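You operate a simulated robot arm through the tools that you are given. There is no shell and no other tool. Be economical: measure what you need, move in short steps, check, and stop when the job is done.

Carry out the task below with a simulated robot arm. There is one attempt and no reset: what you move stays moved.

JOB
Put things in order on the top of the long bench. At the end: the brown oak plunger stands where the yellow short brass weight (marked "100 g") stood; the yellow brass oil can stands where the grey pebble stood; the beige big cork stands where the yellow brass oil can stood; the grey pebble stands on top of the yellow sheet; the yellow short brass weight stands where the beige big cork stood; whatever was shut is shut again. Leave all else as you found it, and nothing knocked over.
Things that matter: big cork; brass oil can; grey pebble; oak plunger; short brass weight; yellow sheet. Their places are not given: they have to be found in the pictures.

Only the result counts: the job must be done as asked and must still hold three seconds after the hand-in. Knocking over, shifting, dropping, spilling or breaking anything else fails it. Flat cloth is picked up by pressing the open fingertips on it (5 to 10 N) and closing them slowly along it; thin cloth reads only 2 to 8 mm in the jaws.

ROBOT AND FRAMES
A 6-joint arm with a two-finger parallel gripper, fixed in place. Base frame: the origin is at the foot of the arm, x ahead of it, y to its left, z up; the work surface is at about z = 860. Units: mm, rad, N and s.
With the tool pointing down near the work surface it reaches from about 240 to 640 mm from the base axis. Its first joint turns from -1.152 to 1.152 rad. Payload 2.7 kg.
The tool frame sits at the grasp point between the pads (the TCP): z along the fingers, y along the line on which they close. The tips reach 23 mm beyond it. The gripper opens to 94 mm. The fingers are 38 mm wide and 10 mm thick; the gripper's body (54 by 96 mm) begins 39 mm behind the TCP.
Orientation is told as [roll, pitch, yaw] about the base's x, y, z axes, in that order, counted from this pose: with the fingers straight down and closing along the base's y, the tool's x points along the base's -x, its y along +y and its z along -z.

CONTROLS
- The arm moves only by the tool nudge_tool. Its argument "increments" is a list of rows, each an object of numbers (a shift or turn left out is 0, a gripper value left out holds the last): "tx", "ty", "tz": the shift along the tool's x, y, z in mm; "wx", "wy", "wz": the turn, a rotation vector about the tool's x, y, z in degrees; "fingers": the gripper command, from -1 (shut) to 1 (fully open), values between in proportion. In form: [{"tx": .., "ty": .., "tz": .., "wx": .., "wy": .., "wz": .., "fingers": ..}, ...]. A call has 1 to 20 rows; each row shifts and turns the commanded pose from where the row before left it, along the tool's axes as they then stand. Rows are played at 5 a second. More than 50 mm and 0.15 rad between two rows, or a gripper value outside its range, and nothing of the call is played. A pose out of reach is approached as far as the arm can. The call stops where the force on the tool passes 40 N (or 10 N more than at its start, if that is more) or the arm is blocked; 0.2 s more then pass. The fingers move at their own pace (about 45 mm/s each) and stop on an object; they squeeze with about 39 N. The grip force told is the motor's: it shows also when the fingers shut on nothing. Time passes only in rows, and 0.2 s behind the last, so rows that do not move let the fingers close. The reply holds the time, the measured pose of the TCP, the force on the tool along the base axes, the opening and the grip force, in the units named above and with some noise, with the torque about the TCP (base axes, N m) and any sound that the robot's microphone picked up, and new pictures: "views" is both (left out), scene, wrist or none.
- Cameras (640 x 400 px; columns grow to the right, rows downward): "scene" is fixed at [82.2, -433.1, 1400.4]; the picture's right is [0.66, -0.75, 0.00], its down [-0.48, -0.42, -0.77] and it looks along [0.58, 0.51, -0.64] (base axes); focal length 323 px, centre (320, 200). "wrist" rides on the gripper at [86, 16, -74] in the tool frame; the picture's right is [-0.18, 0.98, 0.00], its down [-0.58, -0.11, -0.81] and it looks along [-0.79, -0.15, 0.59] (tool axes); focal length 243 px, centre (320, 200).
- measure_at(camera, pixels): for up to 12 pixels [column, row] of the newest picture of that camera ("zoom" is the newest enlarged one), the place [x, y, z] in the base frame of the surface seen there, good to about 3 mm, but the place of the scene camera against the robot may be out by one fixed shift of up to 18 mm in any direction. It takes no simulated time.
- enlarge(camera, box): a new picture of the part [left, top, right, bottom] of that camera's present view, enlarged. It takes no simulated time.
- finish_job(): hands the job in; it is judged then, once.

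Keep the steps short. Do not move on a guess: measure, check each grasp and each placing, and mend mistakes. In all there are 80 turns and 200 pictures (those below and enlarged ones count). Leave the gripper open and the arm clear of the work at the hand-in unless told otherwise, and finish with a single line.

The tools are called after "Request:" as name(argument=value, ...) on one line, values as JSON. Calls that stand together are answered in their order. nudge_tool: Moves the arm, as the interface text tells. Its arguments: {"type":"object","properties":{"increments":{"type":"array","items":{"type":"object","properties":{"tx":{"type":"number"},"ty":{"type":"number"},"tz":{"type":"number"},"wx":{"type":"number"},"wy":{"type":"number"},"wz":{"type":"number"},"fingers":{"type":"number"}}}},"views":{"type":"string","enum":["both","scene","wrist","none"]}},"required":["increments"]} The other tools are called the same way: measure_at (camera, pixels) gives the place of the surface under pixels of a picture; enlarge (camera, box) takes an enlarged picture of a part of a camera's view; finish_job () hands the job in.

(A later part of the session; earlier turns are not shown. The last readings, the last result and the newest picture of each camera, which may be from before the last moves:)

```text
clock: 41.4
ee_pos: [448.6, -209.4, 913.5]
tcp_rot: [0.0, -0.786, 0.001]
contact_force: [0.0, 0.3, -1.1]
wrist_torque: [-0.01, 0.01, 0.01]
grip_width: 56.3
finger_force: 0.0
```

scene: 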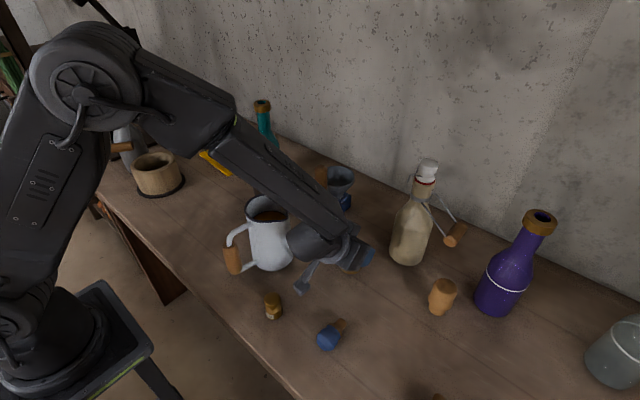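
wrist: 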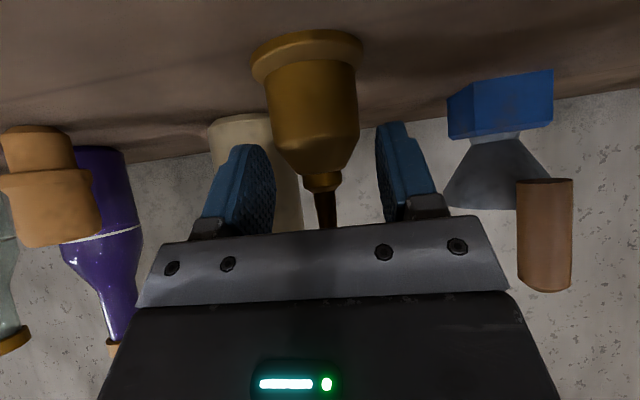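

The can is between the pads; the spout clears the palm. Seven mm lower for a better hold, then close slowly.

Request:
nudge_tool(increments=[{"tx": 5, "tz": 5}, {"fingers": 0.05}, {"fingers": -0.05}, {"fingers": -0.12}, {"fingers": -0.2}, {"fingers": -1}, {}, {}], views="wrist")

```text
clock: 43.2
ee_pos: [448.6, -208.7, 908.1]
tcp_rot: [0.0, -0.785, -0.001]
contact_force: [-0.4, -0.1, 0.4]
wrist_torque: [-0.02, 0.02, -0.01]
grip_width: 38.7
finger_force: 39.1
```

wrist: 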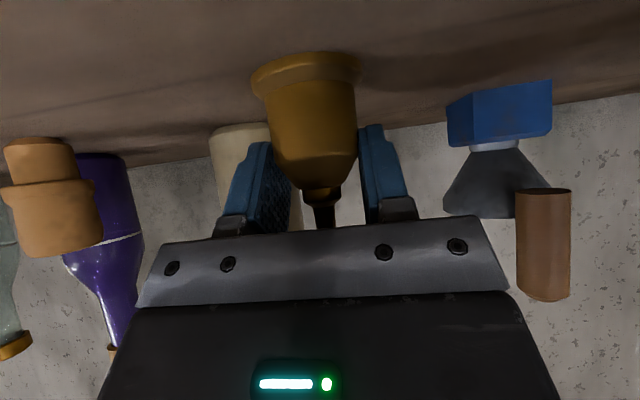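

Clean hold at 38.7 mm, no side force. Lifting slowly.

Request:
nudge_tool(increments=[{"tx": -2, "tz": -2}, {"tx": -5, "tz": -5}, {"tx": -10, "tz": -10}, {"tx": -14, "tz": -14}, {}], views="both")

```text
clock: 44.4
ee_pos: [449.7, -210.3, 949.7]
tcp_rot: [0.001, -0.784, 0.001]
contact_force: [0.0, 0.7, 0.1]
wrist_torque: [0.02, 0.03, 0.02]
grip_width: 38.3
finger_force: 38.6
```

scene: 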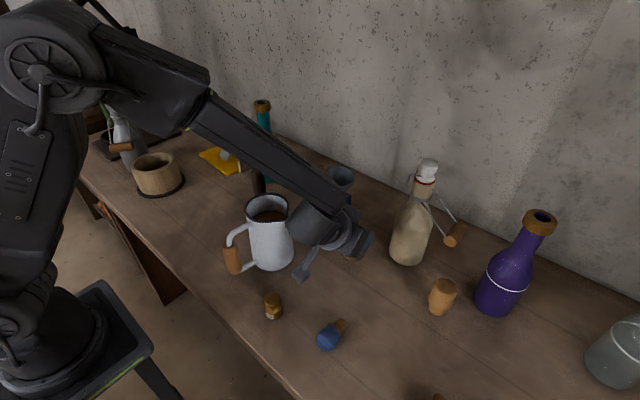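
wrist: 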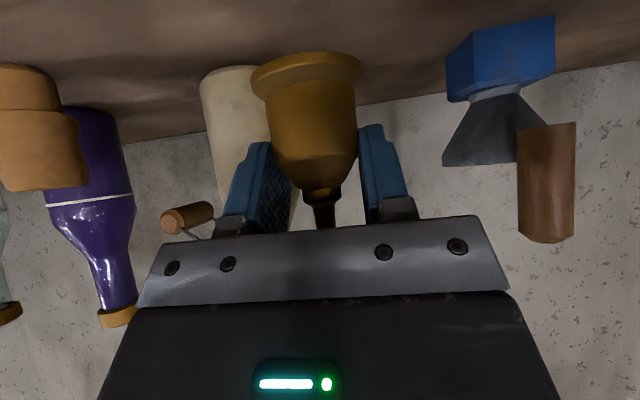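

Held upright. Raising to z≈1080, over to y=30, then back to x≈369.

Request:
nudge_tool(increments=[{"tx": -14, "tz": -14}, {"tx": -18, "tz": -18}, {"tx": -18, "tz": -18}, {"tx": -18, "tz": -18}, {"tx": -14, "tz": -14}, {"tx": -10, "tz": -10}, {"ty": 15}, {"ty": 30}, {"ty": 30}, {"ty": 30}, {"ty": 30}, {"ty": 30}, {"ty": 30}, {"ty": 30}, {"ty": 15}, {}], views="wrist")

Request:
nudge_tool(increments=[{"tx": 10, "tz": -10}, {"tx": 18, "tz": -18}, {"tx": 18, "tz": -18}, {"tx": 10, "tz": -10}, {}], views="both")

```text
clock: 47.8
ee_pos: [450.3, 30.9, 1079.9]
tcp_rot: [0.0, -0.785, 0.0]
contact_force: [-0.9, -0.4, -0.8]
wrist_torque: [0.01, -0.02, 0.04]
grip_width: 38.6
finger_force: 38.8
```

wrist: 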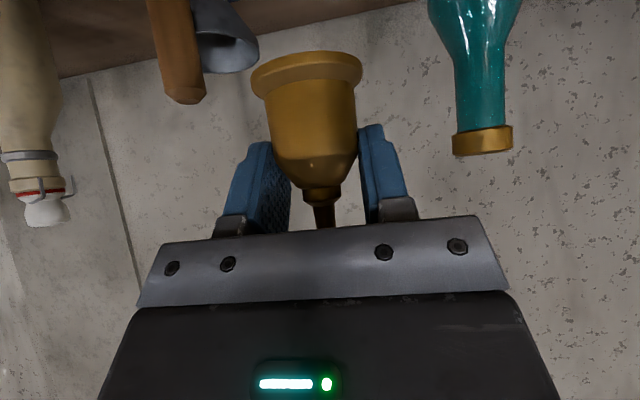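

```text
clock: 49.0
ee_pos: [368.1, 31.4, 1081.6]
tcp_rot: [0.0, -0.787, -0.002]
contact_force: [0.3, 0.7, -0.1]
wrist_torque: [0.0, -0.05, -0.04]
grip_width: 39.0
finger_force: 39.4
```

scene: 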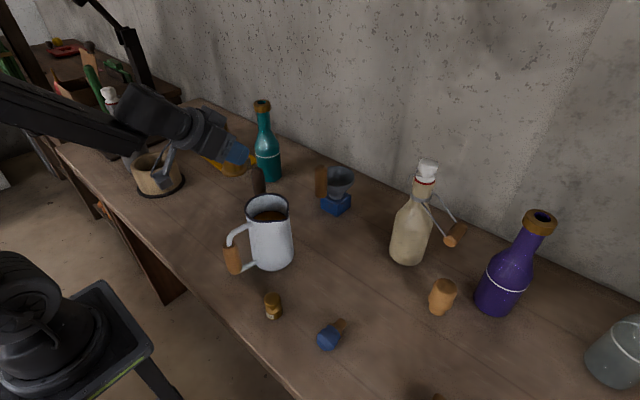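
wrist: 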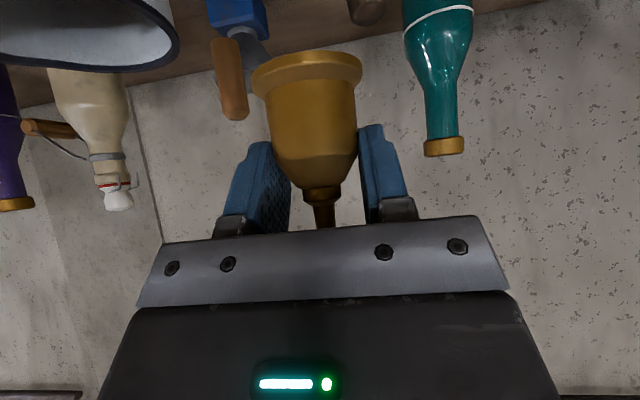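

Reachable. Lowering straight down at (369, 31) in two stages.

Request:
nudge_tool(increments=[{"tx": 12, "tz": 13}, {"tx": 17.7, "tz": 17.7}, {"tx": 17.7, "tz": 17.7}, {"tx": 17.7, "tz": 17.7}, {"tx": 17.7, "tz": 17.7}, {"tx": 12, "tz": 12}, {}], views="both")

```text
clock: 50.6
ee_pos: [370.7, 49.3, 1040.9]
tcp_rot: [-0.005, -0.784, -0.001]
contact_force: [-0.1, -0.5, -1.2]
wrist_torque: [0.0, 0.03, -0.03]
grip_width: 38.4
finger_force: 38.9
out of reach, approached as far as the arm can: row 1, 2, 3, 4, 5
```

scene: 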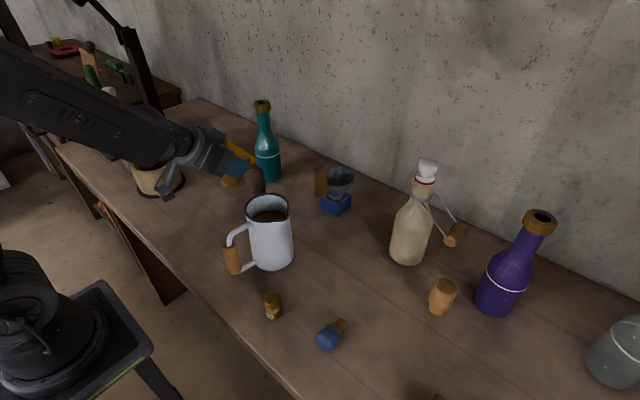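
wrist: 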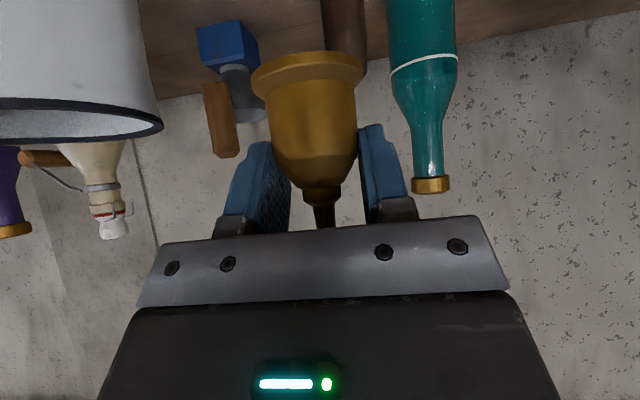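

The arm couldn't reach this tilted pose there. Checking where it settles with an idle row.

Request:
nudge_tool(increments=[{}], views="none")

```text
clock: 51.0
ee_pos: [370.2, 49.5, 1041.5]
tcp_rot: [-0.004, -0.784, 0.0]
contact_force: [0.1, 0.0, -1.5]
wrist_torque: [0.0, 0.01, 0.05]
grip_width: 38.7
finger_force: 38.9
```

It settled at (370, 49, 1041). From here I'll move up and forward, then turn the tool about the vertical so the palm lies to the far-left side (toward +y), which keeps the wrist away from the base.

Request:
nudge_tool(increments=[{"tx": -12, "tz": -12}, {"tx": -15, "tz": -15}, {"tx": -14, "tz": 14}, {"tx": -14, "tz": 14}, {}], views="none")

```text
clock: 52.2
ee_pos: [415.6, 51.2, 1070.3]
tcp_rot: [0.0, -0.786, -0.001]
contact_force: [-0.1, -0.7, -1.1]
wrist_torque: [0.0, -0.06, -0.03]
grip_width: 38.7
finger_force: 39.1
out of reach, approached as far as the arm can: row 1, 2
```

Turning -55° about the vertical, in steps.

Request:
nudge_tool(increments=[{"wx": 3, "wz": 3}, {"wx": 5.5, "wz": 5.5}, {"wx": 5.5, "wz": 5.5}, {"wx": 5.5, "wz": 5.5}, {"wx": 5.5, "wz": 5.5}, {"wx": 5.5, "wz": 5.5}, {"wx": 5.5, "wz": 5.5}, {"wx": 2.9, "wz": 2.9}, {}], views="both")

```text
clock: 54.2
ee_pos: [414.1, 52.3, 1071.8]
tcp_rot: [0.001, -0.786, -0.963]
contact_force: [-0.7, 0.1, -0.8]
wrist_torque: [0.01, -0.02, 0.01]
grip_width: 38.3
finger_force: 39.2
```

scene: 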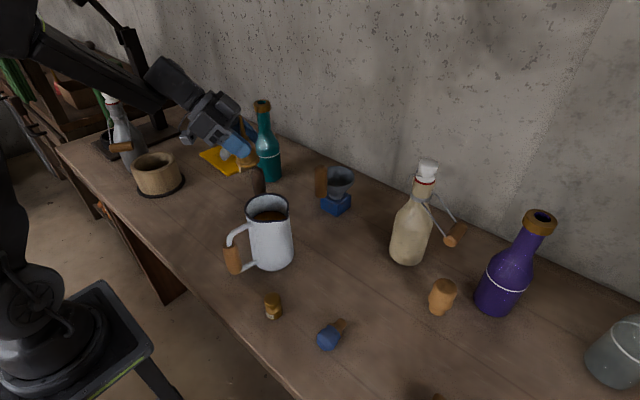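
wrist: 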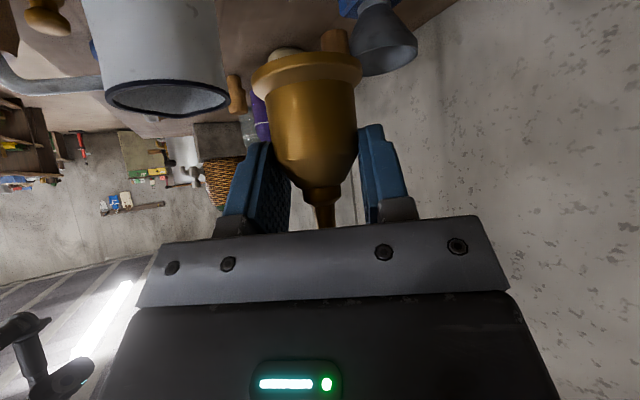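

Now moving to above the pebble's spot: ty -50, f -7.

Request:
nudge_tool(increments=[{"ty": -15}, {"ty": -20, "tx": 4.9, "tz": -4.9}, {"ty": -15.2}, {}], views="none")

Request:
nudge_tool(increments=[{"tx": 12, "tz": 12}, {"tx": 16, "tz": 16}, {"tx": 14, "tz": 14}, {}], views="both")

```text
clock: 55.2
ee_pos: [368.8, 28.2, 1071.5]
tcp_rot: [0.0, -0.785, -0.959]
contact_force: [0.0, -0.2, -0.3]
wrist_torque: [0.03, 0.0, 0.02]
grip_width: 38.4
finger_force: 39.4
```

```text
clock: 56.2
ee_pos: [367.9, 29.6, 1010.7]
tcp_rot: [0.001, -0.785, -0.96]
contact_force: [0.2, -0.2, -1.7]
wrist_torque: [0.0, -0.02, -0.01]
grip_width: 38.6
finger_force: 39.1
```

scene: 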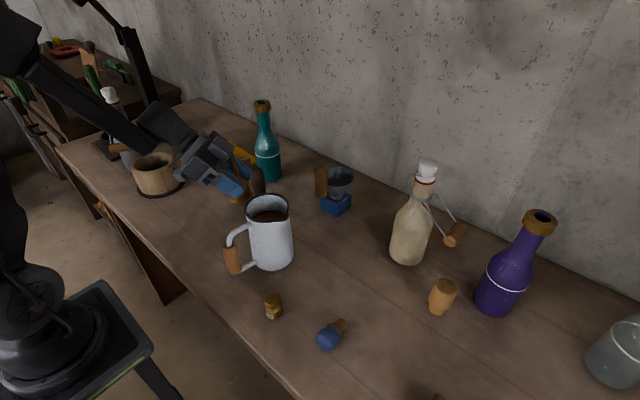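
wrist: 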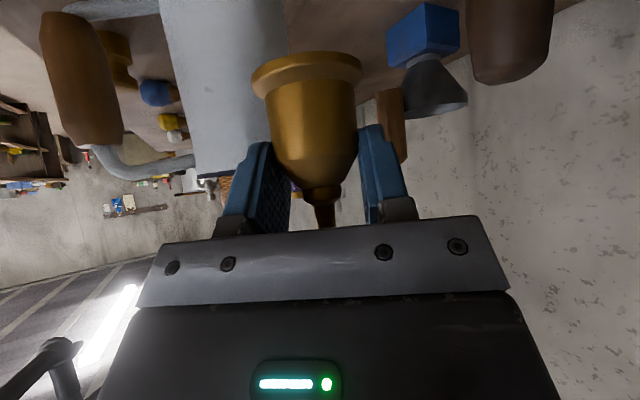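

Reachable and clear of mug and plunger. Descending to z≈930.

Request:
nudge_tool(increments=[{"tx": 15, "tz": 15}, {"tx": 17, "tz": 17}, {"tx": 14, "tz": 14}, {"tx": 10, "tz": 10}, {}], views="both")

```text
clock: 57.4
ee_pos: [368.8, 31.1, 933.4]
tcp_rot: [-0.001, -0.785, -0.959]
contact_force: [0.5, -0.1, -1.1]
wrist_torque: [0.04, 0.0, 0.06]
grip_width: 38.6
finger_force: 38.8
```

scene: 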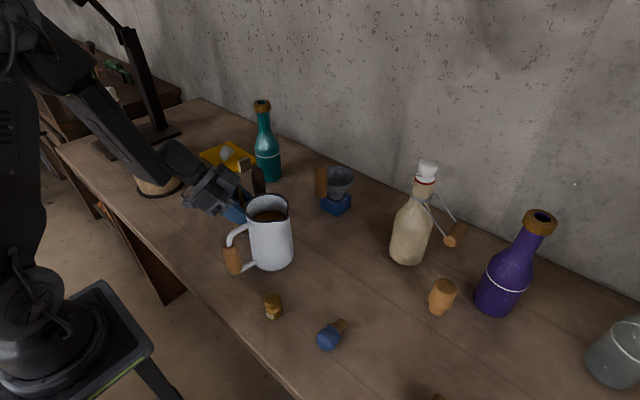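
wrist: 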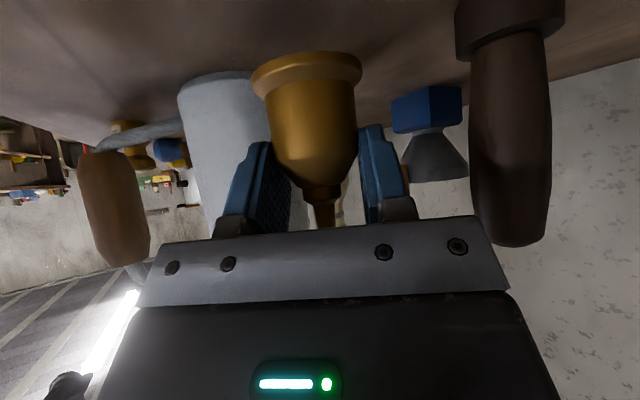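

Request:
nudge_tool(increments=[{"tx": 8, "tz": 8}, {"tx": 5, "tz": 5}, {"tx": 2.5, "tz": 2.5}, {}, {}], views="none")

Request:
nudge_tool(increments=[{"tx": 0.7, "tz": 0.7}, {}], views="none")

Request:
nudge_tool(increments=[{"tx": 0.7, "tz": 0.7}, {}], views="wrist")

```text
clock: 58.6
ee_pos: [368.9, 28.3, 912.9]
tcp_rot: [0.0, -0.787, -0.959]
contact_force: [-0.6, -1.0, -1.5]
wrist_torque: [0.0, -0.01, 0.0]
grip_width: 38.4
finger_force: 39.1
```

```text
clock: 59.2
ee_pos: [369.1, 29.0, 910.3]
tcp_rot: [0.0, -0.785, -0.959]
contact_force: [-0.5, -0.1, -0.2]
wrist_torque: [-0.01, 0.01, 0.03]
grip_width: 38.4
finger_force: 39.4
```

```text
clock: 59.8
ee_pos: [369.1, 29.7, 910.5]
tcp_rot: [0.002, -0.784, -0.961]
contact_force: [0.0, 0.2, -0.9]
wrist_torque: [0.03, -0.02, 0.02]
grip_width: 38.3
finger_force: 38.6
```

wrist: 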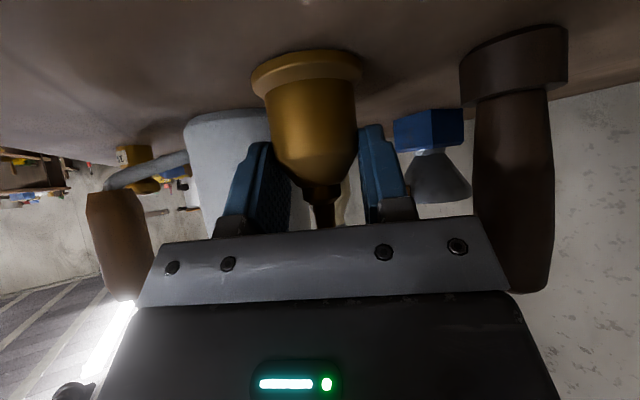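

Request:
nudge_tool(increments=[{"tx": 0.7, "tz": 0.7}, {}], views="none")

Request:
nudge_tool(increments=[{"tx": 0.7, "tz": 0.7}, {}], views="none")

Request:
nudge_tool(increments=[{"tx": 0.5, "tz": 0.5}, {}], views="none")

```text
clock: 60.4
ee_pos: [368.8, 28.8, 908.9]
tcp_rot: [-0.001, -0.787, -0.96]
contact_force: [0.2, -0.7, 0.0]
wrist_torque: [0.0, 0.04, -0.03]
grip_width: 38.5
finger_force: 38.7
```

```text
clock: 61.0
ee_pos: [370.7, 28.9, 908.2]
tcp_rot: [0.005, -0.786, -0.963]
contact_force: [-4.3, 4.8, 19.5]
wrist_torque: [0.26, 0.27, -0.06]
grip_width: 38.6
finger_force: 39.1
```

```text
clock: 61.6
ee_pos: [370.9, 28.6, 907.9]
tcp_rot: [0.004, -0.788, -0.962]
contact_force: [-1.1, 4.1, 24.4]
wrist_torque: [-0.03, 0.07, -0.18]
grip_width: 38.7
finger_force: 38.8
```

Firm contact on the bench. I ease up ~1 mm and open gently to ~52 mm.

Request:
nudge_tool(increments=[{"tx": -0.7, "tz": -0.7}, {}, {"fingers": -0.15}, {"fingers": 0.0}, {"fingers": 0.1}, {}, {}], views="wrist")

```text
clock: 63.2
ee_pos: [369.9, 27.5, 907.6]
tcp_rot: [0.001, -0.785, -0.96]
contact_force: [0.2, -0.3, -0.5]
wrist_torque: [0.02, 0.02, 0.0]
grip_width: 51.7
finger_force: 0.2
```

wrist: 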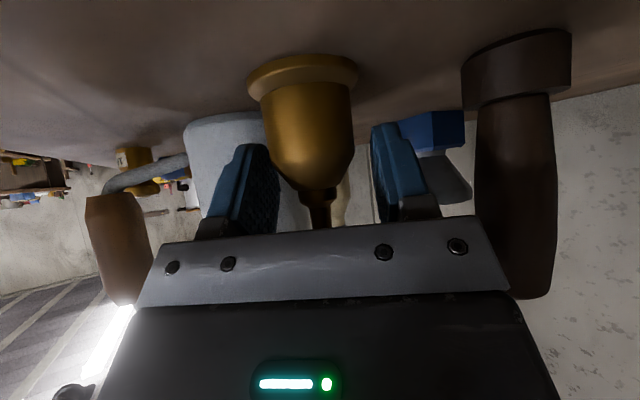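

The can stands upright. Rising straight up, then untilting.

Request:
nudge_tool(increments=[{"tx": -7, "tz": -7}, {"tx": -14, "tz": -14}, {"tx": -20, "tz": -20}, {"tx": -25, "tz": -25}, {"tx": -28, "tz": -28}, {"tx": -25, "tz": -25}, {"wy": 8}, {"wy": 8}, {"wy": 8}, {"wy": 8}, {"wy": 8}, {"wy": 5}, {}], views="both")

```text
clock: 66.0
ee_pos: [368.2, 29.1, 1076.0]
tcp_rot: [-0.001, 0.001, -0.959]
contact_force: [-0.1, 0.5, 0.4]
wrist_torque: [0.01, 0.0, 0.03]
grip_width: 51.8
finger_force: 0.0
```

scene: 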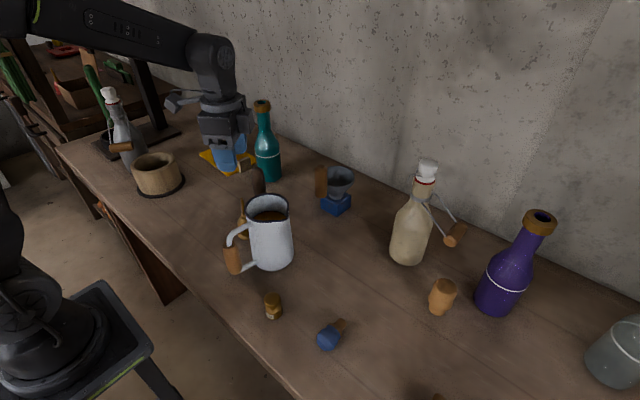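
wrist: 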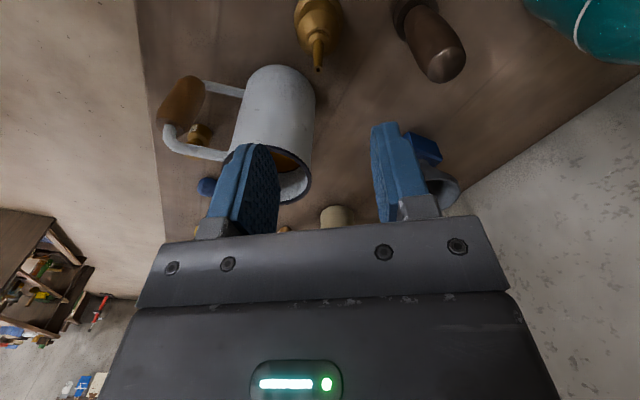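

Checking the can's placement, and the plunger.

Request:
measure_at(camera="wrist", pixels=[[318, 64], [318, 50], [318, 20], [298, 20], [342, 20], [445, 68], [402, 10], [430, 30]])

Request:
nudge_tool(increments=[{"wz": -8}, {"wz": -8}, {"wz": -8}, {"wz": -8}, {"wz": -8}, {"wz": -8}, {"wz": -7}, {"tz": -20}, {"ty": -45}, {"ty": -45}, {"ty": -45}, {"ty": -45}, {"ty": -45}, {"ty": -45}, {"ty": -45}, {"ty": -45}, {"fingers": 0.5}, {}], views="both")

```text
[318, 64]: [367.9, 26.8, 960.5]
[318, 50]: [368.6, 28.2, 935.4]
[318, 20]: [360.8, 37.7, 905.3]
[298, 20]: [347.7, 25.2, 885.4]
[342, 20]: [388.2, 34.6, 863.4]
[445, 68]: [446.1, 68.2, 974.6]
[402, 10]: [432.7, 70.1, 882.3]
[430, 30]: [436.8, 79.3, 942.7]
```

```text
clock: 69.8
ee_pos: [369.0, -332.8, 1095.5]
tcp_rot: [0.0, 0.0, 0.0]
contact_force: [-0.8, 0.2, 0.5]
wrist_torque: [-0.01, 0.0, 0.01]
grip_width: 70.1
finger_force: 0.1
```

scene: 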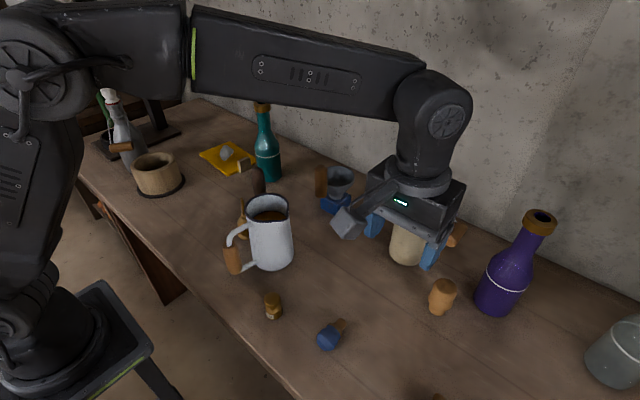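
wrist: 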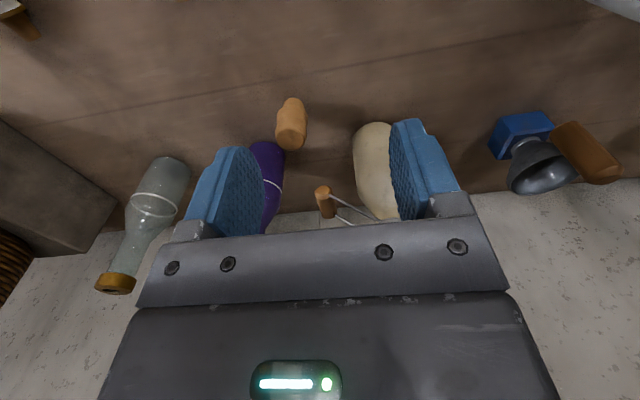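

Oil can at (368, 28) – good. Now the cork at wrist (291,122).

Request:
enlarge(camera="wrist", box=[220, 80, 380, 180])

Request:
measure_at(camera="wrist", pixels=[[292, 100], [292, 112], [292, 125], [291, 140], [291, 147], [278, 125], [305, 125], [283, 104], [300, 104], [378, 127], [275, 160], [360, 150]])

```text
4.00 times, centred on (300, 130) of wrist
```

zoom: 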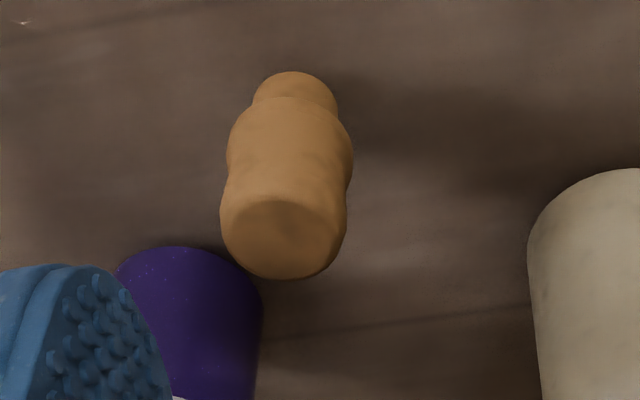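

```text
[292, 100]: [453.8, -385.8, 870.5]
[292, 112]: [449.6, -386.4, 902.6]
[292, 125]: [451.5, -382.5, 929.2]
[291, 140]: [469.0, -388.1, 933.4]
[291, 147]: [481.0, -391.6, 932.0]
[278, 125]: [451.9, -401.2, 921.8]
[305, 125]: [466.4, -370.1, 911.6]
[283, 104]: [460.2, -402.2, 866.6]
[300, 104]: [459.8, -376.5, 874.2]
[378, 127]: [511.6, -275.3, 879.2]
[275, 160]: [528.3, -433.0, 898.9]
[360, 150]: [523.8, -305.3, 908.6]
```

Request:
measure_at(camera="wrist", pixels=[[322, 190], [326, 205], [345, 207], [330, 213]])

Request:
nudge_tool(increments=[{"tx": -40, "ty": -20, "fingers": 0.3}, {"tx": -40, "ty": -20}, {"tx": -17, "ty": -14}, {"tz": 40}, {"tz": 35}, {}], views="both")

```text
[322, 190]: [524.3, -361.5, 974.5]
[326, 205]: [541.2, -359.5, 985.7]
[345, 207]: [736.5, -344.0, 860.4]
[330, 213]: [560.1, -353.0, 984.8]
```

```text
clock: 71.2
ee_pos: [465.9, -388.3, 1022.8]
tcp_rot: [-0.001, -0.001, 0.0]
contact_force: [0.4, 0.6, 1.3]
wrist_torque: [0.01, 0.01, 0.03]
grip_width: 60.9
finger_force: 0.0
```

scene: 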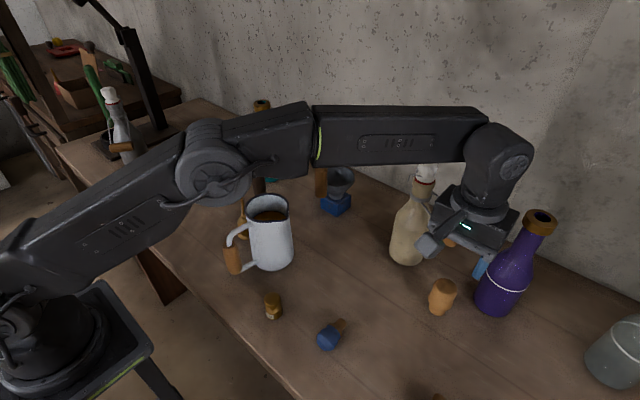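
wrist: 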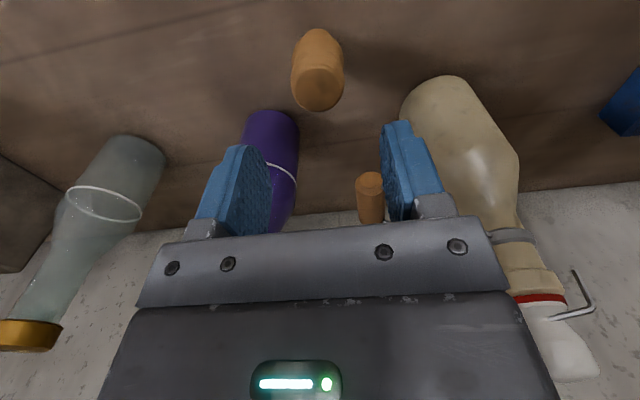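

Request:
measure_at(camera="wrist", pixels=[[318, 108], [318, 68], [318, 88], [294, 80], [342, 80], [302, 40], [335, 40], [318, 30], [292, 110], [245, 130]])

Request:
enlarge(camera="wrist", box=[238, 10, 398, 130])

```text
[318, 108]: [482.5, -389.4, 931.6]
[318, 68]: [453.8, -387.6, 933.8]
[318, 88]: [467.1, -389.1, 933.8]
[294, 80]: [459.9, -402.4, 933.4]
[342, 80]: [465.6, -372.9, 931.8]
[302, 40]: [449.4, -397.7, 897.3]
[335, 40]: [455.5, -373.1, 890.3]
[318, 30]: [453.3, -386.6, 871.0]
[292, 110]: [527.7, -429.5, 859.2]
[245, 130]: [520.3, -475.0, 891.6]
```

```text
3.33 times, centred on (318, 70) of wrist
```

zoom: 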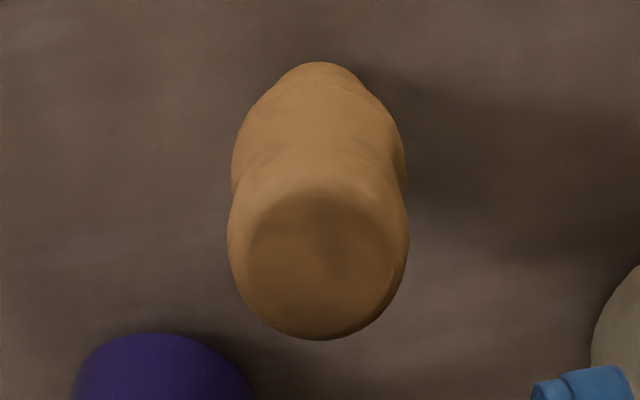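

Cork axis (467, -388), top 933. Descending to TCP z≈903.

Request:
nudge_tool(increments=[{"tz": 40, "tx": -1.5}, {"tz": 40}, {"tz": 25}, {"tz": 14}, {}], views="wrist")

```text
clock: 72.4
ee_pos: [469.9, -385.2, 900.3]
tcp_rot: [0.0, 0.0, 0.0]
contact_force: [-0.1, 0.0, 0.4]
wrist_torque: [-0.02, 0.0, -0.02]
grip_width: 61.2
finger_force: 0.0
```

wrist: 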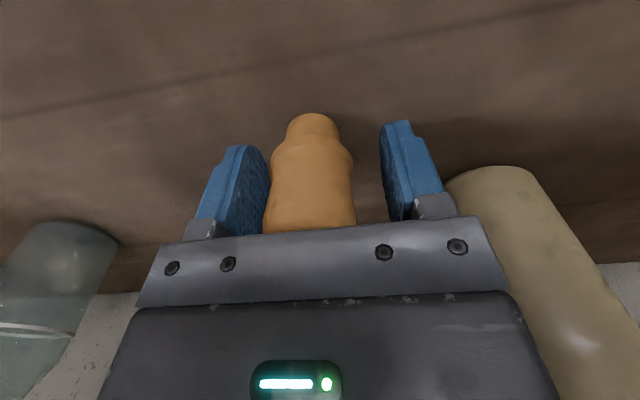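

Cork lies ~3 mm toward -y. Adjusting and closing slowly.

Request:
nudge_tool(increments=[{"ty": -2.5, "tx": 1.5}, {"fingers": 0.1}, {"fingers": 0.0}, {"fingers": -0.1}, {"fingers": -0.2}, {"fingers": -1}, {}, {}], views="wrist")

```text
clock: 74.2
ee_pos: [468.0, -388.9, 902.1]
tcp_rot: [0.001, 0.001, 0.0]
contact_force: [1.1, -0.2, 0.5]
wrist_torque: [0.0, -0.02, 0.0]
grip_width: 37.8
finger_force: 38.7
```

wrist: 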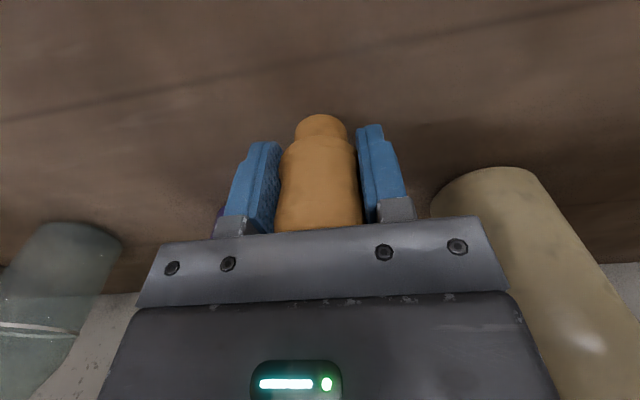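

Held at 37.8 mm; cork's spot = (467, -388). Lifting, backing off, then over to the can's old place (447, -208).

Request:
nudge_tool(increments=[{"tz": -5}, {"tz": -15}, {"tz": -30}, {"tz": -30}, {"tz": -20}, {"tx": 20}, {"tx": 30}, {"tx": 20}, {"ty": 15}, {"ty": 30}, {"ty": 30}, {"ty": 30}, {"ty": 30}, {"ty": 30}, {"ty": 15}, {"tx": -25}, {"tx": -25}, {}], views="both")

```text
clock: 78.0
ee_pos: [445.0, -207.7, 1002.1]
tcp_rot: [0.003, -0.001, -0.001]
contact_force: [-0.2, 0.4, -0.2]
wrist_torque: [-0.01, -0.02, 0.01]
grip_width: 37.6
finger_force: 38.7
```

scene: 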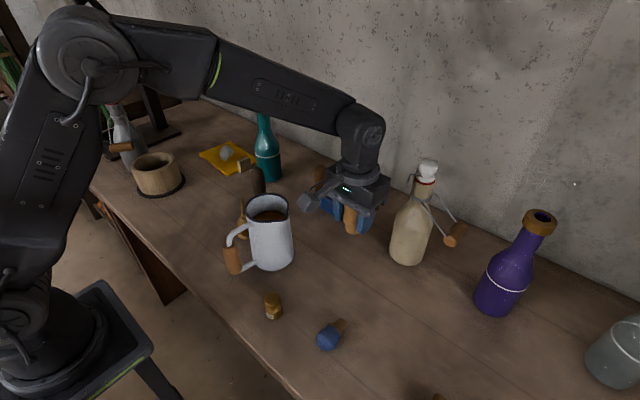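
wrist: 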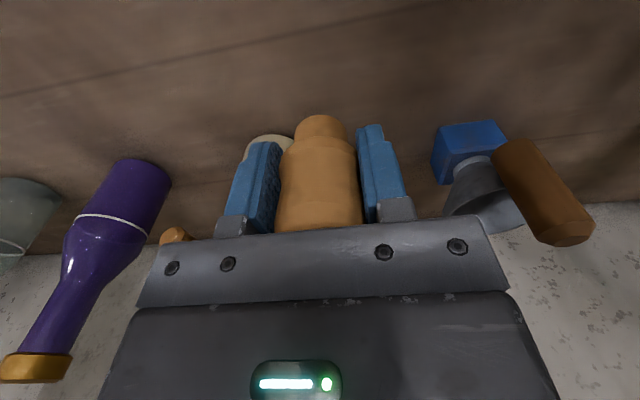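

Descending.

Request:
nudge_tool(increments=[{"tz": 20}, {"tz": 30}, {"tz": 30}, {"tz": 15}, {}], views="none")

Request:
nudge_tool(increments=[{"tz": 2}, {"tz": 1}, {}], views="none")

Request:
nudge_tool(increments=[{"tz": 1}, {}], views="none")

Request:
nudge_tool(increments=[{"tz": 1}, {}], views="wrist")

```text
clock: 79.2
ee_pos: [447.9, -204.9, 905.6]
tcp_rot: [0.0, -0.001, -0.001]
contact_force: [-1.0, 0.1, -0.3]
wrist_torque: [0.02, 0.02, -0.01]
grip_width: 38.0
finger_force: 39.0
```

```text
clock: 80.0
ee_pos: [446.6, -207.4, 903.1]
tcp_rot: [0.001, -0.002, 0.002]
contact_force: [0.3, 0.5, -1.1]
wrist_torque: [0.0, 0.01, 0.02]
grip_width: 37.9
finger_force: 39.0
```

```text
clock: 80.6
ee_pos: [447.0, -208.5, 901.8]
tcp_rot: [-0.001, 0.001, 0.0]
contact_force: [-0.6, 0.1, -0.4]
wrist_torque: [0.04, 0.0, -0.03]
grip_width: 37.5
finger_force: 38.6
```

```text
clock: 81.2
ee_pos: [446.5, -207.9, 899.9]
tcp_rot: [0.001, 0.0, 0.001]
contact_force: [0.0, -0.3, 0.2]
wrist_torque: [-0.01, 0.03, -0.01]
grip_width: 37.7
finger_force: 39.2
```

wrist: 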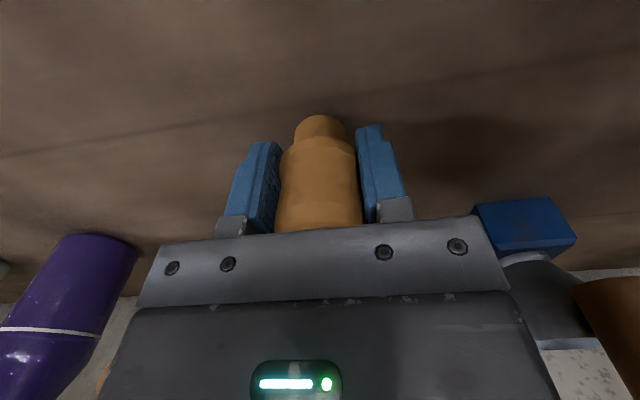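

Request:
nudge_tool(increments=[{"tz": 0.7}, {}], views="none")

Request:
nudge_tool(increments=[{"tz": 0.7}, {}], views="none")

```text
clock: 81.8
ee_pos: [448.4, -209.8, 899.6]
tcp_rot: [0.001, 0.0, 0.0]
contact_force: [-3.7, 2.4, 8.8]
wrist_torque: [0.13, 0.13, -0.01]
grip_width: 37.8
finger_force: 39.0
```

```text
clock: 82.4
ee_pos: [446.9, -209.2, 900.3]
tcp_rot: [-0.002, -0.001, -0.001]
contact_force: [-2.8, -2.0, 13.5]
wrist_torque: [-0.08, 0.04, -0.06]
grip_width: 37.7
finger_force: 38.9
```

Contact. Easing up slightly and releasing gradually.

Request:
nudge_tool(increments=[{"tz": -0.8}, {}, {"fingers": -0.18}, {"fingers": -0.1}, {"fingers": 0.1}, {"fingers": 0.25}, {}, {}], views="wrist")

```text
clock: 84.2
ee_pos: [447.2, -207.3, 899.8]
tcp_rot: [0.0, 0.002, 0.0]
contact_force: [-0.1, 0.2, -0.6]
wrist_torque: [-0.02, -0.01, 0.04]
grip_width: 58.7
finger_force: 0.1
```

wrist: 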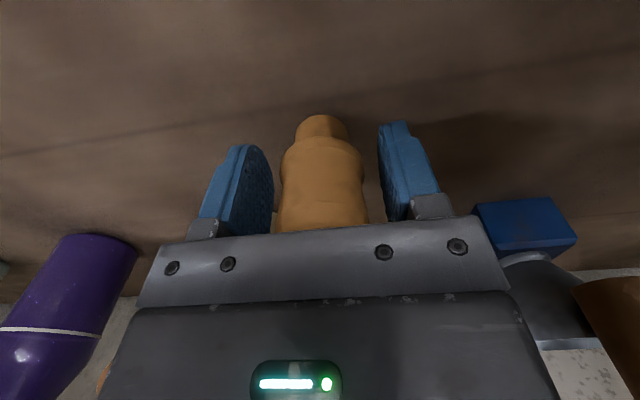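

Cork stands in place. Rising and moving back to view the brass weight.

Request:
nudge_tool(increments=[{"tz": -20}, {"tz": -40}, {"tz": -45}, {"tz": -35}, {"tx": 45}, {"tx": 45}, {"tx": 45, "ty": 20}, {"tx": 45, "ty": 18}, {}], views="both")

```text
clock: 86.2
ee_pos: [268.2, -172.0, 1039.0]
tcp_rot: [0.001, -0.002, 0.002]
contact_force: [-0.1, -0.1, -0.5]
wrist_torque: [0.01, 0.01, 0.0]
grip_width: 58.9
finger_force: 0.0
```

scene: 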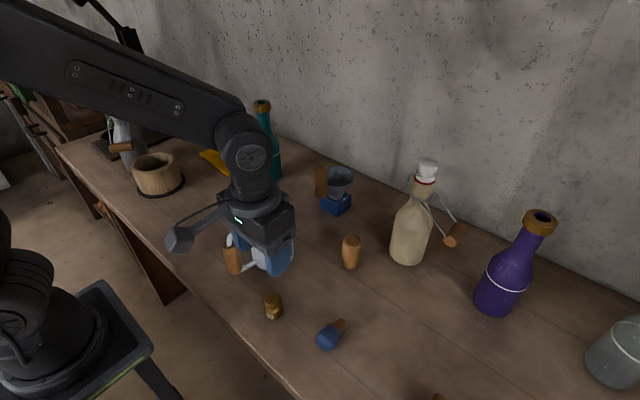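
wrist: 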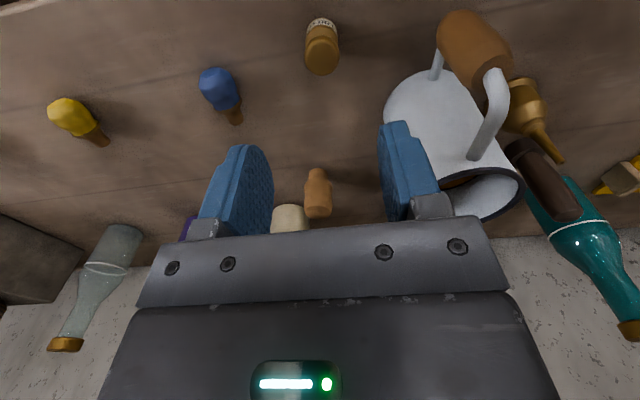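

Request:
enlarge(camera="wrist", box=[242, 0, 402, 100])

Request:
measure_at(camera="wrist", pixels=[[321, 19], [321, 27], [322, 42], [322, 55], [322, 70], [307, 55], [337, 55], [308, 30], [336, 30], [318, 210], [490, 70], [440, 30]])

```text
4.00 times, centred on (322, 50) of wrist
```

zoom: 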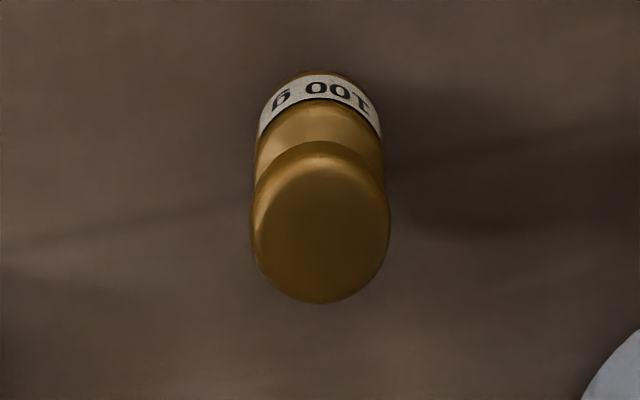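

```text
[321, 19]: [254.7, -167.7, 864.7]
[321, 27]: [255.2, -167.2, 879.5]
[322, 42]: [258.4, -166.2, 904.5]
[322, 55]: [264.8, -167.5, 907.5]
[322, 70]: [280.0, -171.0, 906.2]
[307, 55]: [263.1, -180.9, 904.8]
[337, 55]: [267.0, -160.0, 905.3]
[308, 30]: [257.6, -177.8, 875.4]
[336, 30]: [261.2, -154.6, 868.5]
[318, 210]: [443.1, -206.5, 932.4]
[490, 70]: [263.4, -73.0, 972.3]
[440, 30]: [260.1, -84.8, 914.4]
```

Weight axis ≈ (269, -168), top at 907. Descending to TCP z≈886.

Request:
nudge_tool(increments=[{"ty": 3, "tz": 30}, {"tz": 40}, {"tz": 40}, {"tz": 25}, {"tz": 16}, {}], views="wrist")

```text
clock: 87.6
ee_pos: [266.3, -166.5, 887.7]
tcp_rot: [-0.002, 0.0, 0.0]
contact_force: [-0.1, -1.0, 0.2]
wrist_torque: [0.02, -0.01, 0.0]
grip_width: 58.9
finger_force: 0.1
```

wrist: 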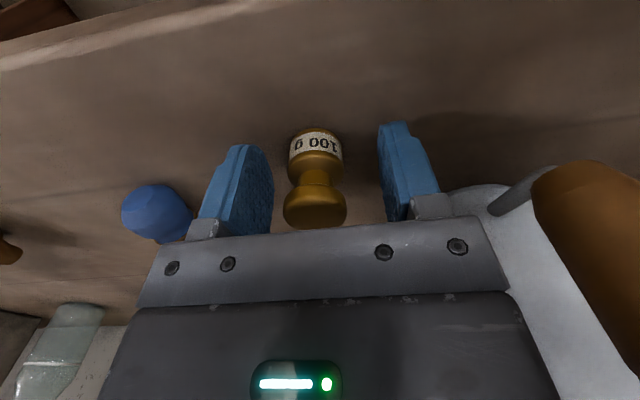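

Request:
nudge_tool(increments=[{"ty": -1.5, "tx": -2}, {"fingers": 0.0}, {"fingers": -0.15}, {"fingers": -0.25}, {"fingers": -0.35}, {"fingers": -1}, {}, {}], views="wrist")

```text
clock: 89.4
ee_pos: [267.8, -168.5, 890.2]
tcp_rot: [-0.002, 0.0, 0.001]
contact_force: [-0.5, -0.9, 0.5]
wrist_torque: [-0.01, -0.01, -0.02]
grip_width: 27.6
finger_force: 39.2
```

wrist: 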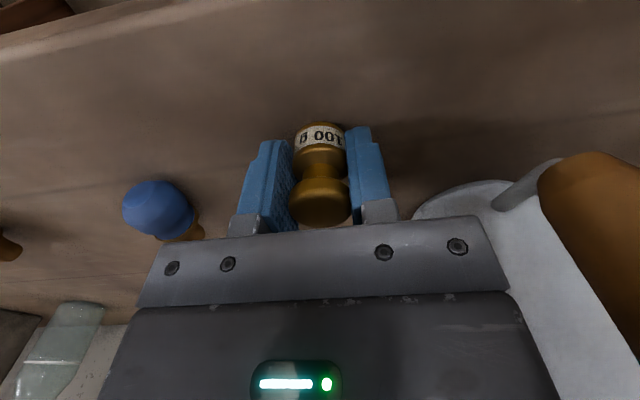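

Held at 27.6 mm. Lifting and carrying to the cork's old spot (467, -388).

Request:
nudge_tool(increments=[{"tz": -5}, {"tz": -20}, {"tz": -35}, {"tz": -35}, {"tz": -20}, {"tx": -10, "ty": -15}, {"tx": -20, "ty": -27}, {"tx": -20, "ty": -27}, {"tx": -20, "ty": -27}, {"tx": -20, "ty": -27}, {"tx": -20, "ty": -27}, {"tx": -20, "ty": -27}, {"tx": -20, "ty": -27}, {"tx": -25, "ty": -16}, {"tx": -23}, {}], views="both")

```text
clock: 92.8
ee_pos: [467.3, -386.9, 1004.1]
tcp_rot: [0.0, 0.001, 0.0]
contact_force: [0.5, 0.8, -1.4]
wrist_torque: [-0.03, -0.03, -0.01]
grip_width: 27.4
finger_force: 38.8
```

scene: 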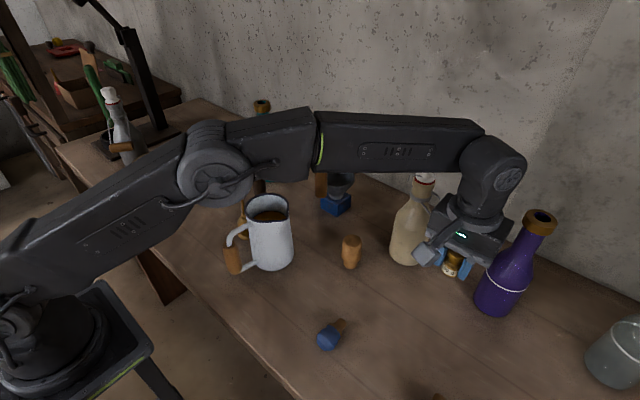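
wrist: 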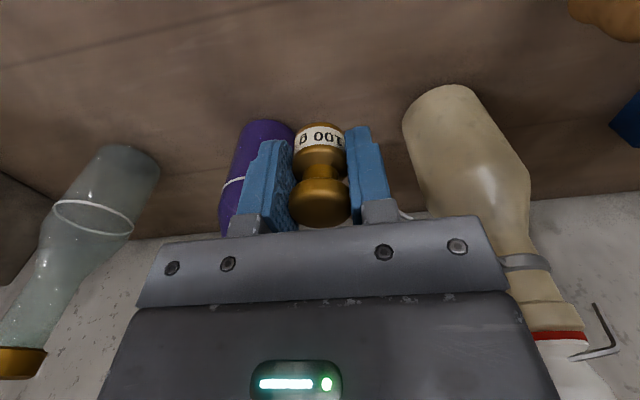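

Request:
nudge_tool(increments=[{"tz": 20, "ty": -1}, {"tz": 35}, {"tz": 35}, {"tz": 20}, {}], views="none")

Request:
nudge_tool(increments=[{"tz": 2}, {"tz": 1.5}, {}], views="none")

Request:
nudge_tool(increments=[{"tz": 1}, {}], views="wrist")

```text
clock: 94.0
ee_pos: [465.3, -388.8, 894.2]
tcp_rot: [-0.001, 0.0, 0.002]
contact_force: [0.8, -0.1, -0.5]
wrist_torque: [0.0, 0.02, 0.0]
grip_width: 27.4
finger_force: 38.3
```

```text
clock: 94.8
ee_pos: [466.8, -388.4, 892.0]
tcp_rot: [0.001, 0.0, 0.0]
contact_force: [0.9, -0.1, -1.6]
wrist_torque: [0.0, -0.01, -0.02]
grip_width: 27.7
finger_force: 38.3
```

```text
clock: 95.4
ee_pos: [466.3, -388.8, 889.6]
tcp_rot: [-0.001, 0.0, 0.001]
contact_force: [-0.3, 0.1, -1.0]
wrist_torque: [-0.01, 0.01, 0.01]
grip_width: 27.8
finger_force: 38.9
```

wrist: 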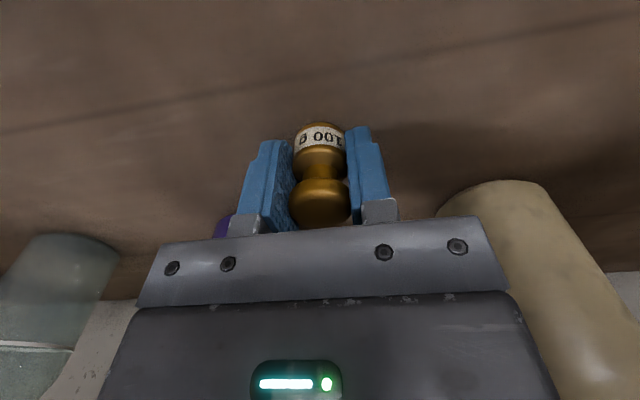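

Request:
nudge_tool(increments=[{"tz": 1}, {}], views="none")

Request:
nudge_tool(increments=[{"tz": 0.8}, {}], views="none")

Request:
nudge_tool(increments=[{"tz": 0.7}, {}], views="none")

```text
clock: 96.0
ee_pos: [466.2, -390.4, 889.0]
tcp_rot: [0.001, -0.001, -0.001]
contact_force: [-0.9, 0.6, 1.2]
wrist_torque: [0.01, -0.03, -0.01]
grip_width: 27.5
finger_force: 38.7
```

```text
clock: 96.6
ee_pos: [466.2, -390.3, 889.9]
tcp_rot: [-0.002, 0.0, 0.0]
contact_force: [-3.2, -1.5, 6.2]
wrist_torque: [-0.01, 0.09, 0.0]
grip_width: 27.5
finger_force: 39.0
```

```text
clock: 97.2
ee_pos: [465.7, -390.5, 890.6]
tcp_rot: [-0.003, -0.003, -0.001]
contact_force: [-6.5, -2.4, 15.7]
wrist_torque: [-0.02, 0.23, 0.02]
grip_width: 27.5
finger_force: 38.9
```

Contact made. Easing up and releasing.

Request:
nudge_tool(increments=[{"tz": -0.9}, {}, {"fingers": -0.38}, {"fingers": -0.25}, {"fingers": 0.0}, {"fingers": 0.2}, {}, {}], views="wrist")

```text
clock: 99.0
ee_pos: [466.0, -389.3, 889.0]
tcp_rot: [-0.001, 0.0, 0.0]
contact_force: [-0.2, 0.2, -0.5]
wrist_torque: [-0.01, 0.01, 0.02]
grip_width: 56.1
finger_force: 0.0
```

wrist: 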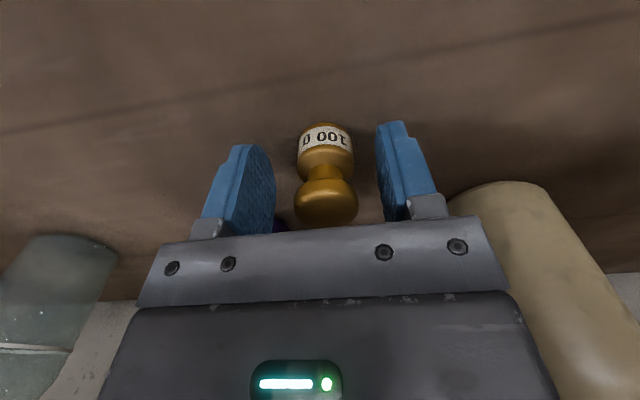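

Weight stands. Rising and moving to view the plunger.

Request:
nudge_tool(increments=[{"tz": -20}, {"tz": -45}, {"tz": -45}, {"tz": -45}, {"tz": -45}, {"tx": 45}, {"tx": 45, "ty": 20}, {"tx": 40, "ty": 45}, {"ty": 45}, {"ty": 45}, {"ty": 45}, {"ty": 45}, {"ty": 45}, {"ty": 45}, {"ty": 45}, {"ty": 45}, {"ty": 31}, {}], views="both")

```text
refused: row 8 steps farther than a row can; nothing moved
```

Request:
nudge_tool(increments=[{"tz": -20}, {"tz": -45}, {"tz": -45}, {"tz": -45}, {"tz": -45}, {"tx": 45}, {"tx": 45, "ty": 15}, {"tx": 40, "ty": 25}, {"ty": 46}, {"ty": 46}, {"ty": 46}, {"ty": 46}, {"ty": 46}, {"ty": 46}, {"ty": 46}, {"ty": 46}, {"ty": 46}, {"tz": 0}], views="both")

```text
clock: 102.8
ee_pos: [334.8, 65.4, 1089.8]
tcp_rot: [0.0, 0.0, 0.0]
contact_force: [-0.8, -0.3, 0.9]
wrist_torque: [-0.01, -0.01, 0.05]
grip_width: 56.1
finger_force: 0.0
```

scene: 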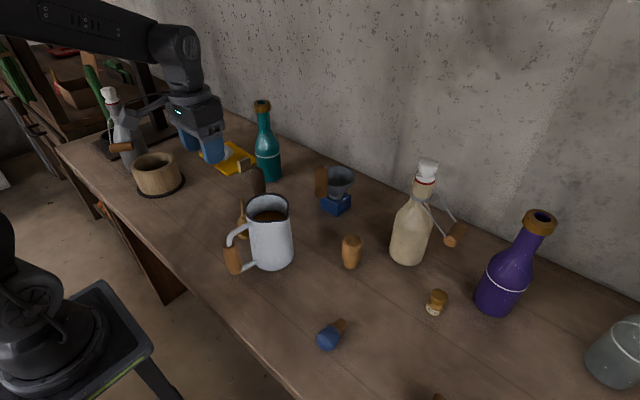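
wrist: 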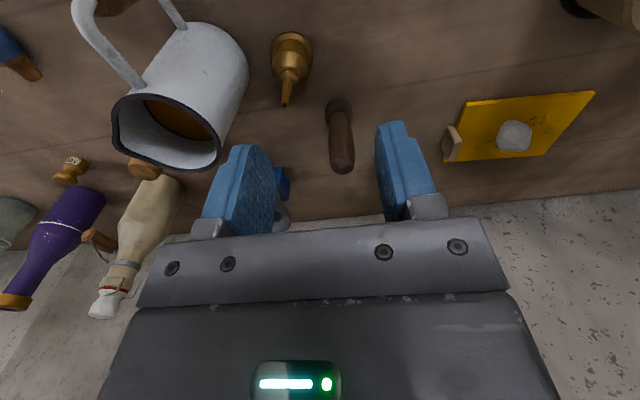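

Request:
enlarge(camera="wrist", box=[250, 80, 410, 180])

Request:
measure_at(camera="wrist", pixels=[[338, 102], [327, 110], [351, 110], [339, 125], [341, 140], [342, 155], [343, 168], [332, 150], [352, 150], [345, 172]])

```text
4.00 times, centred on (330, 130) of wrist
```

zoom: 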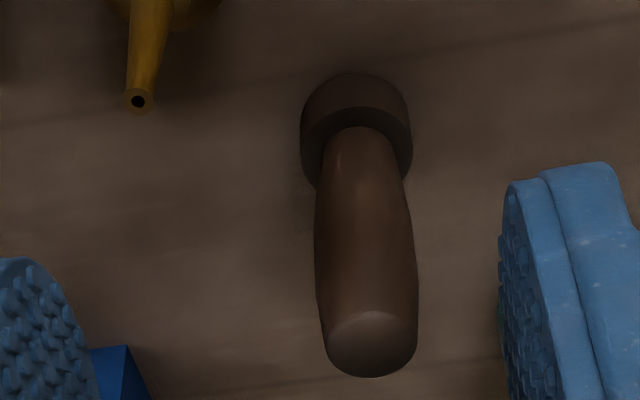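

```text
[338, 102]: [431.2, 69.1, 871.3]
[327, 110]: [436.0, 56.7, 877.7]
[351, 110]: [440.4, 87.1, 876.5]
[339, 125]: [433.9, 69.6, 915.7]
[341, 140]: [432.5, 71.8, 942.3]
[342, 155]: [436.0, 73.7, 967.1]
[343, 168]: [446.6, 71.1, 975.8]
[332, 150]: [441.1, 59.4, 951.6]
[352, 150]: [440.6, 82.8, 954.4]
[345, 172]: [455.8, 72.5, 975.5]
```

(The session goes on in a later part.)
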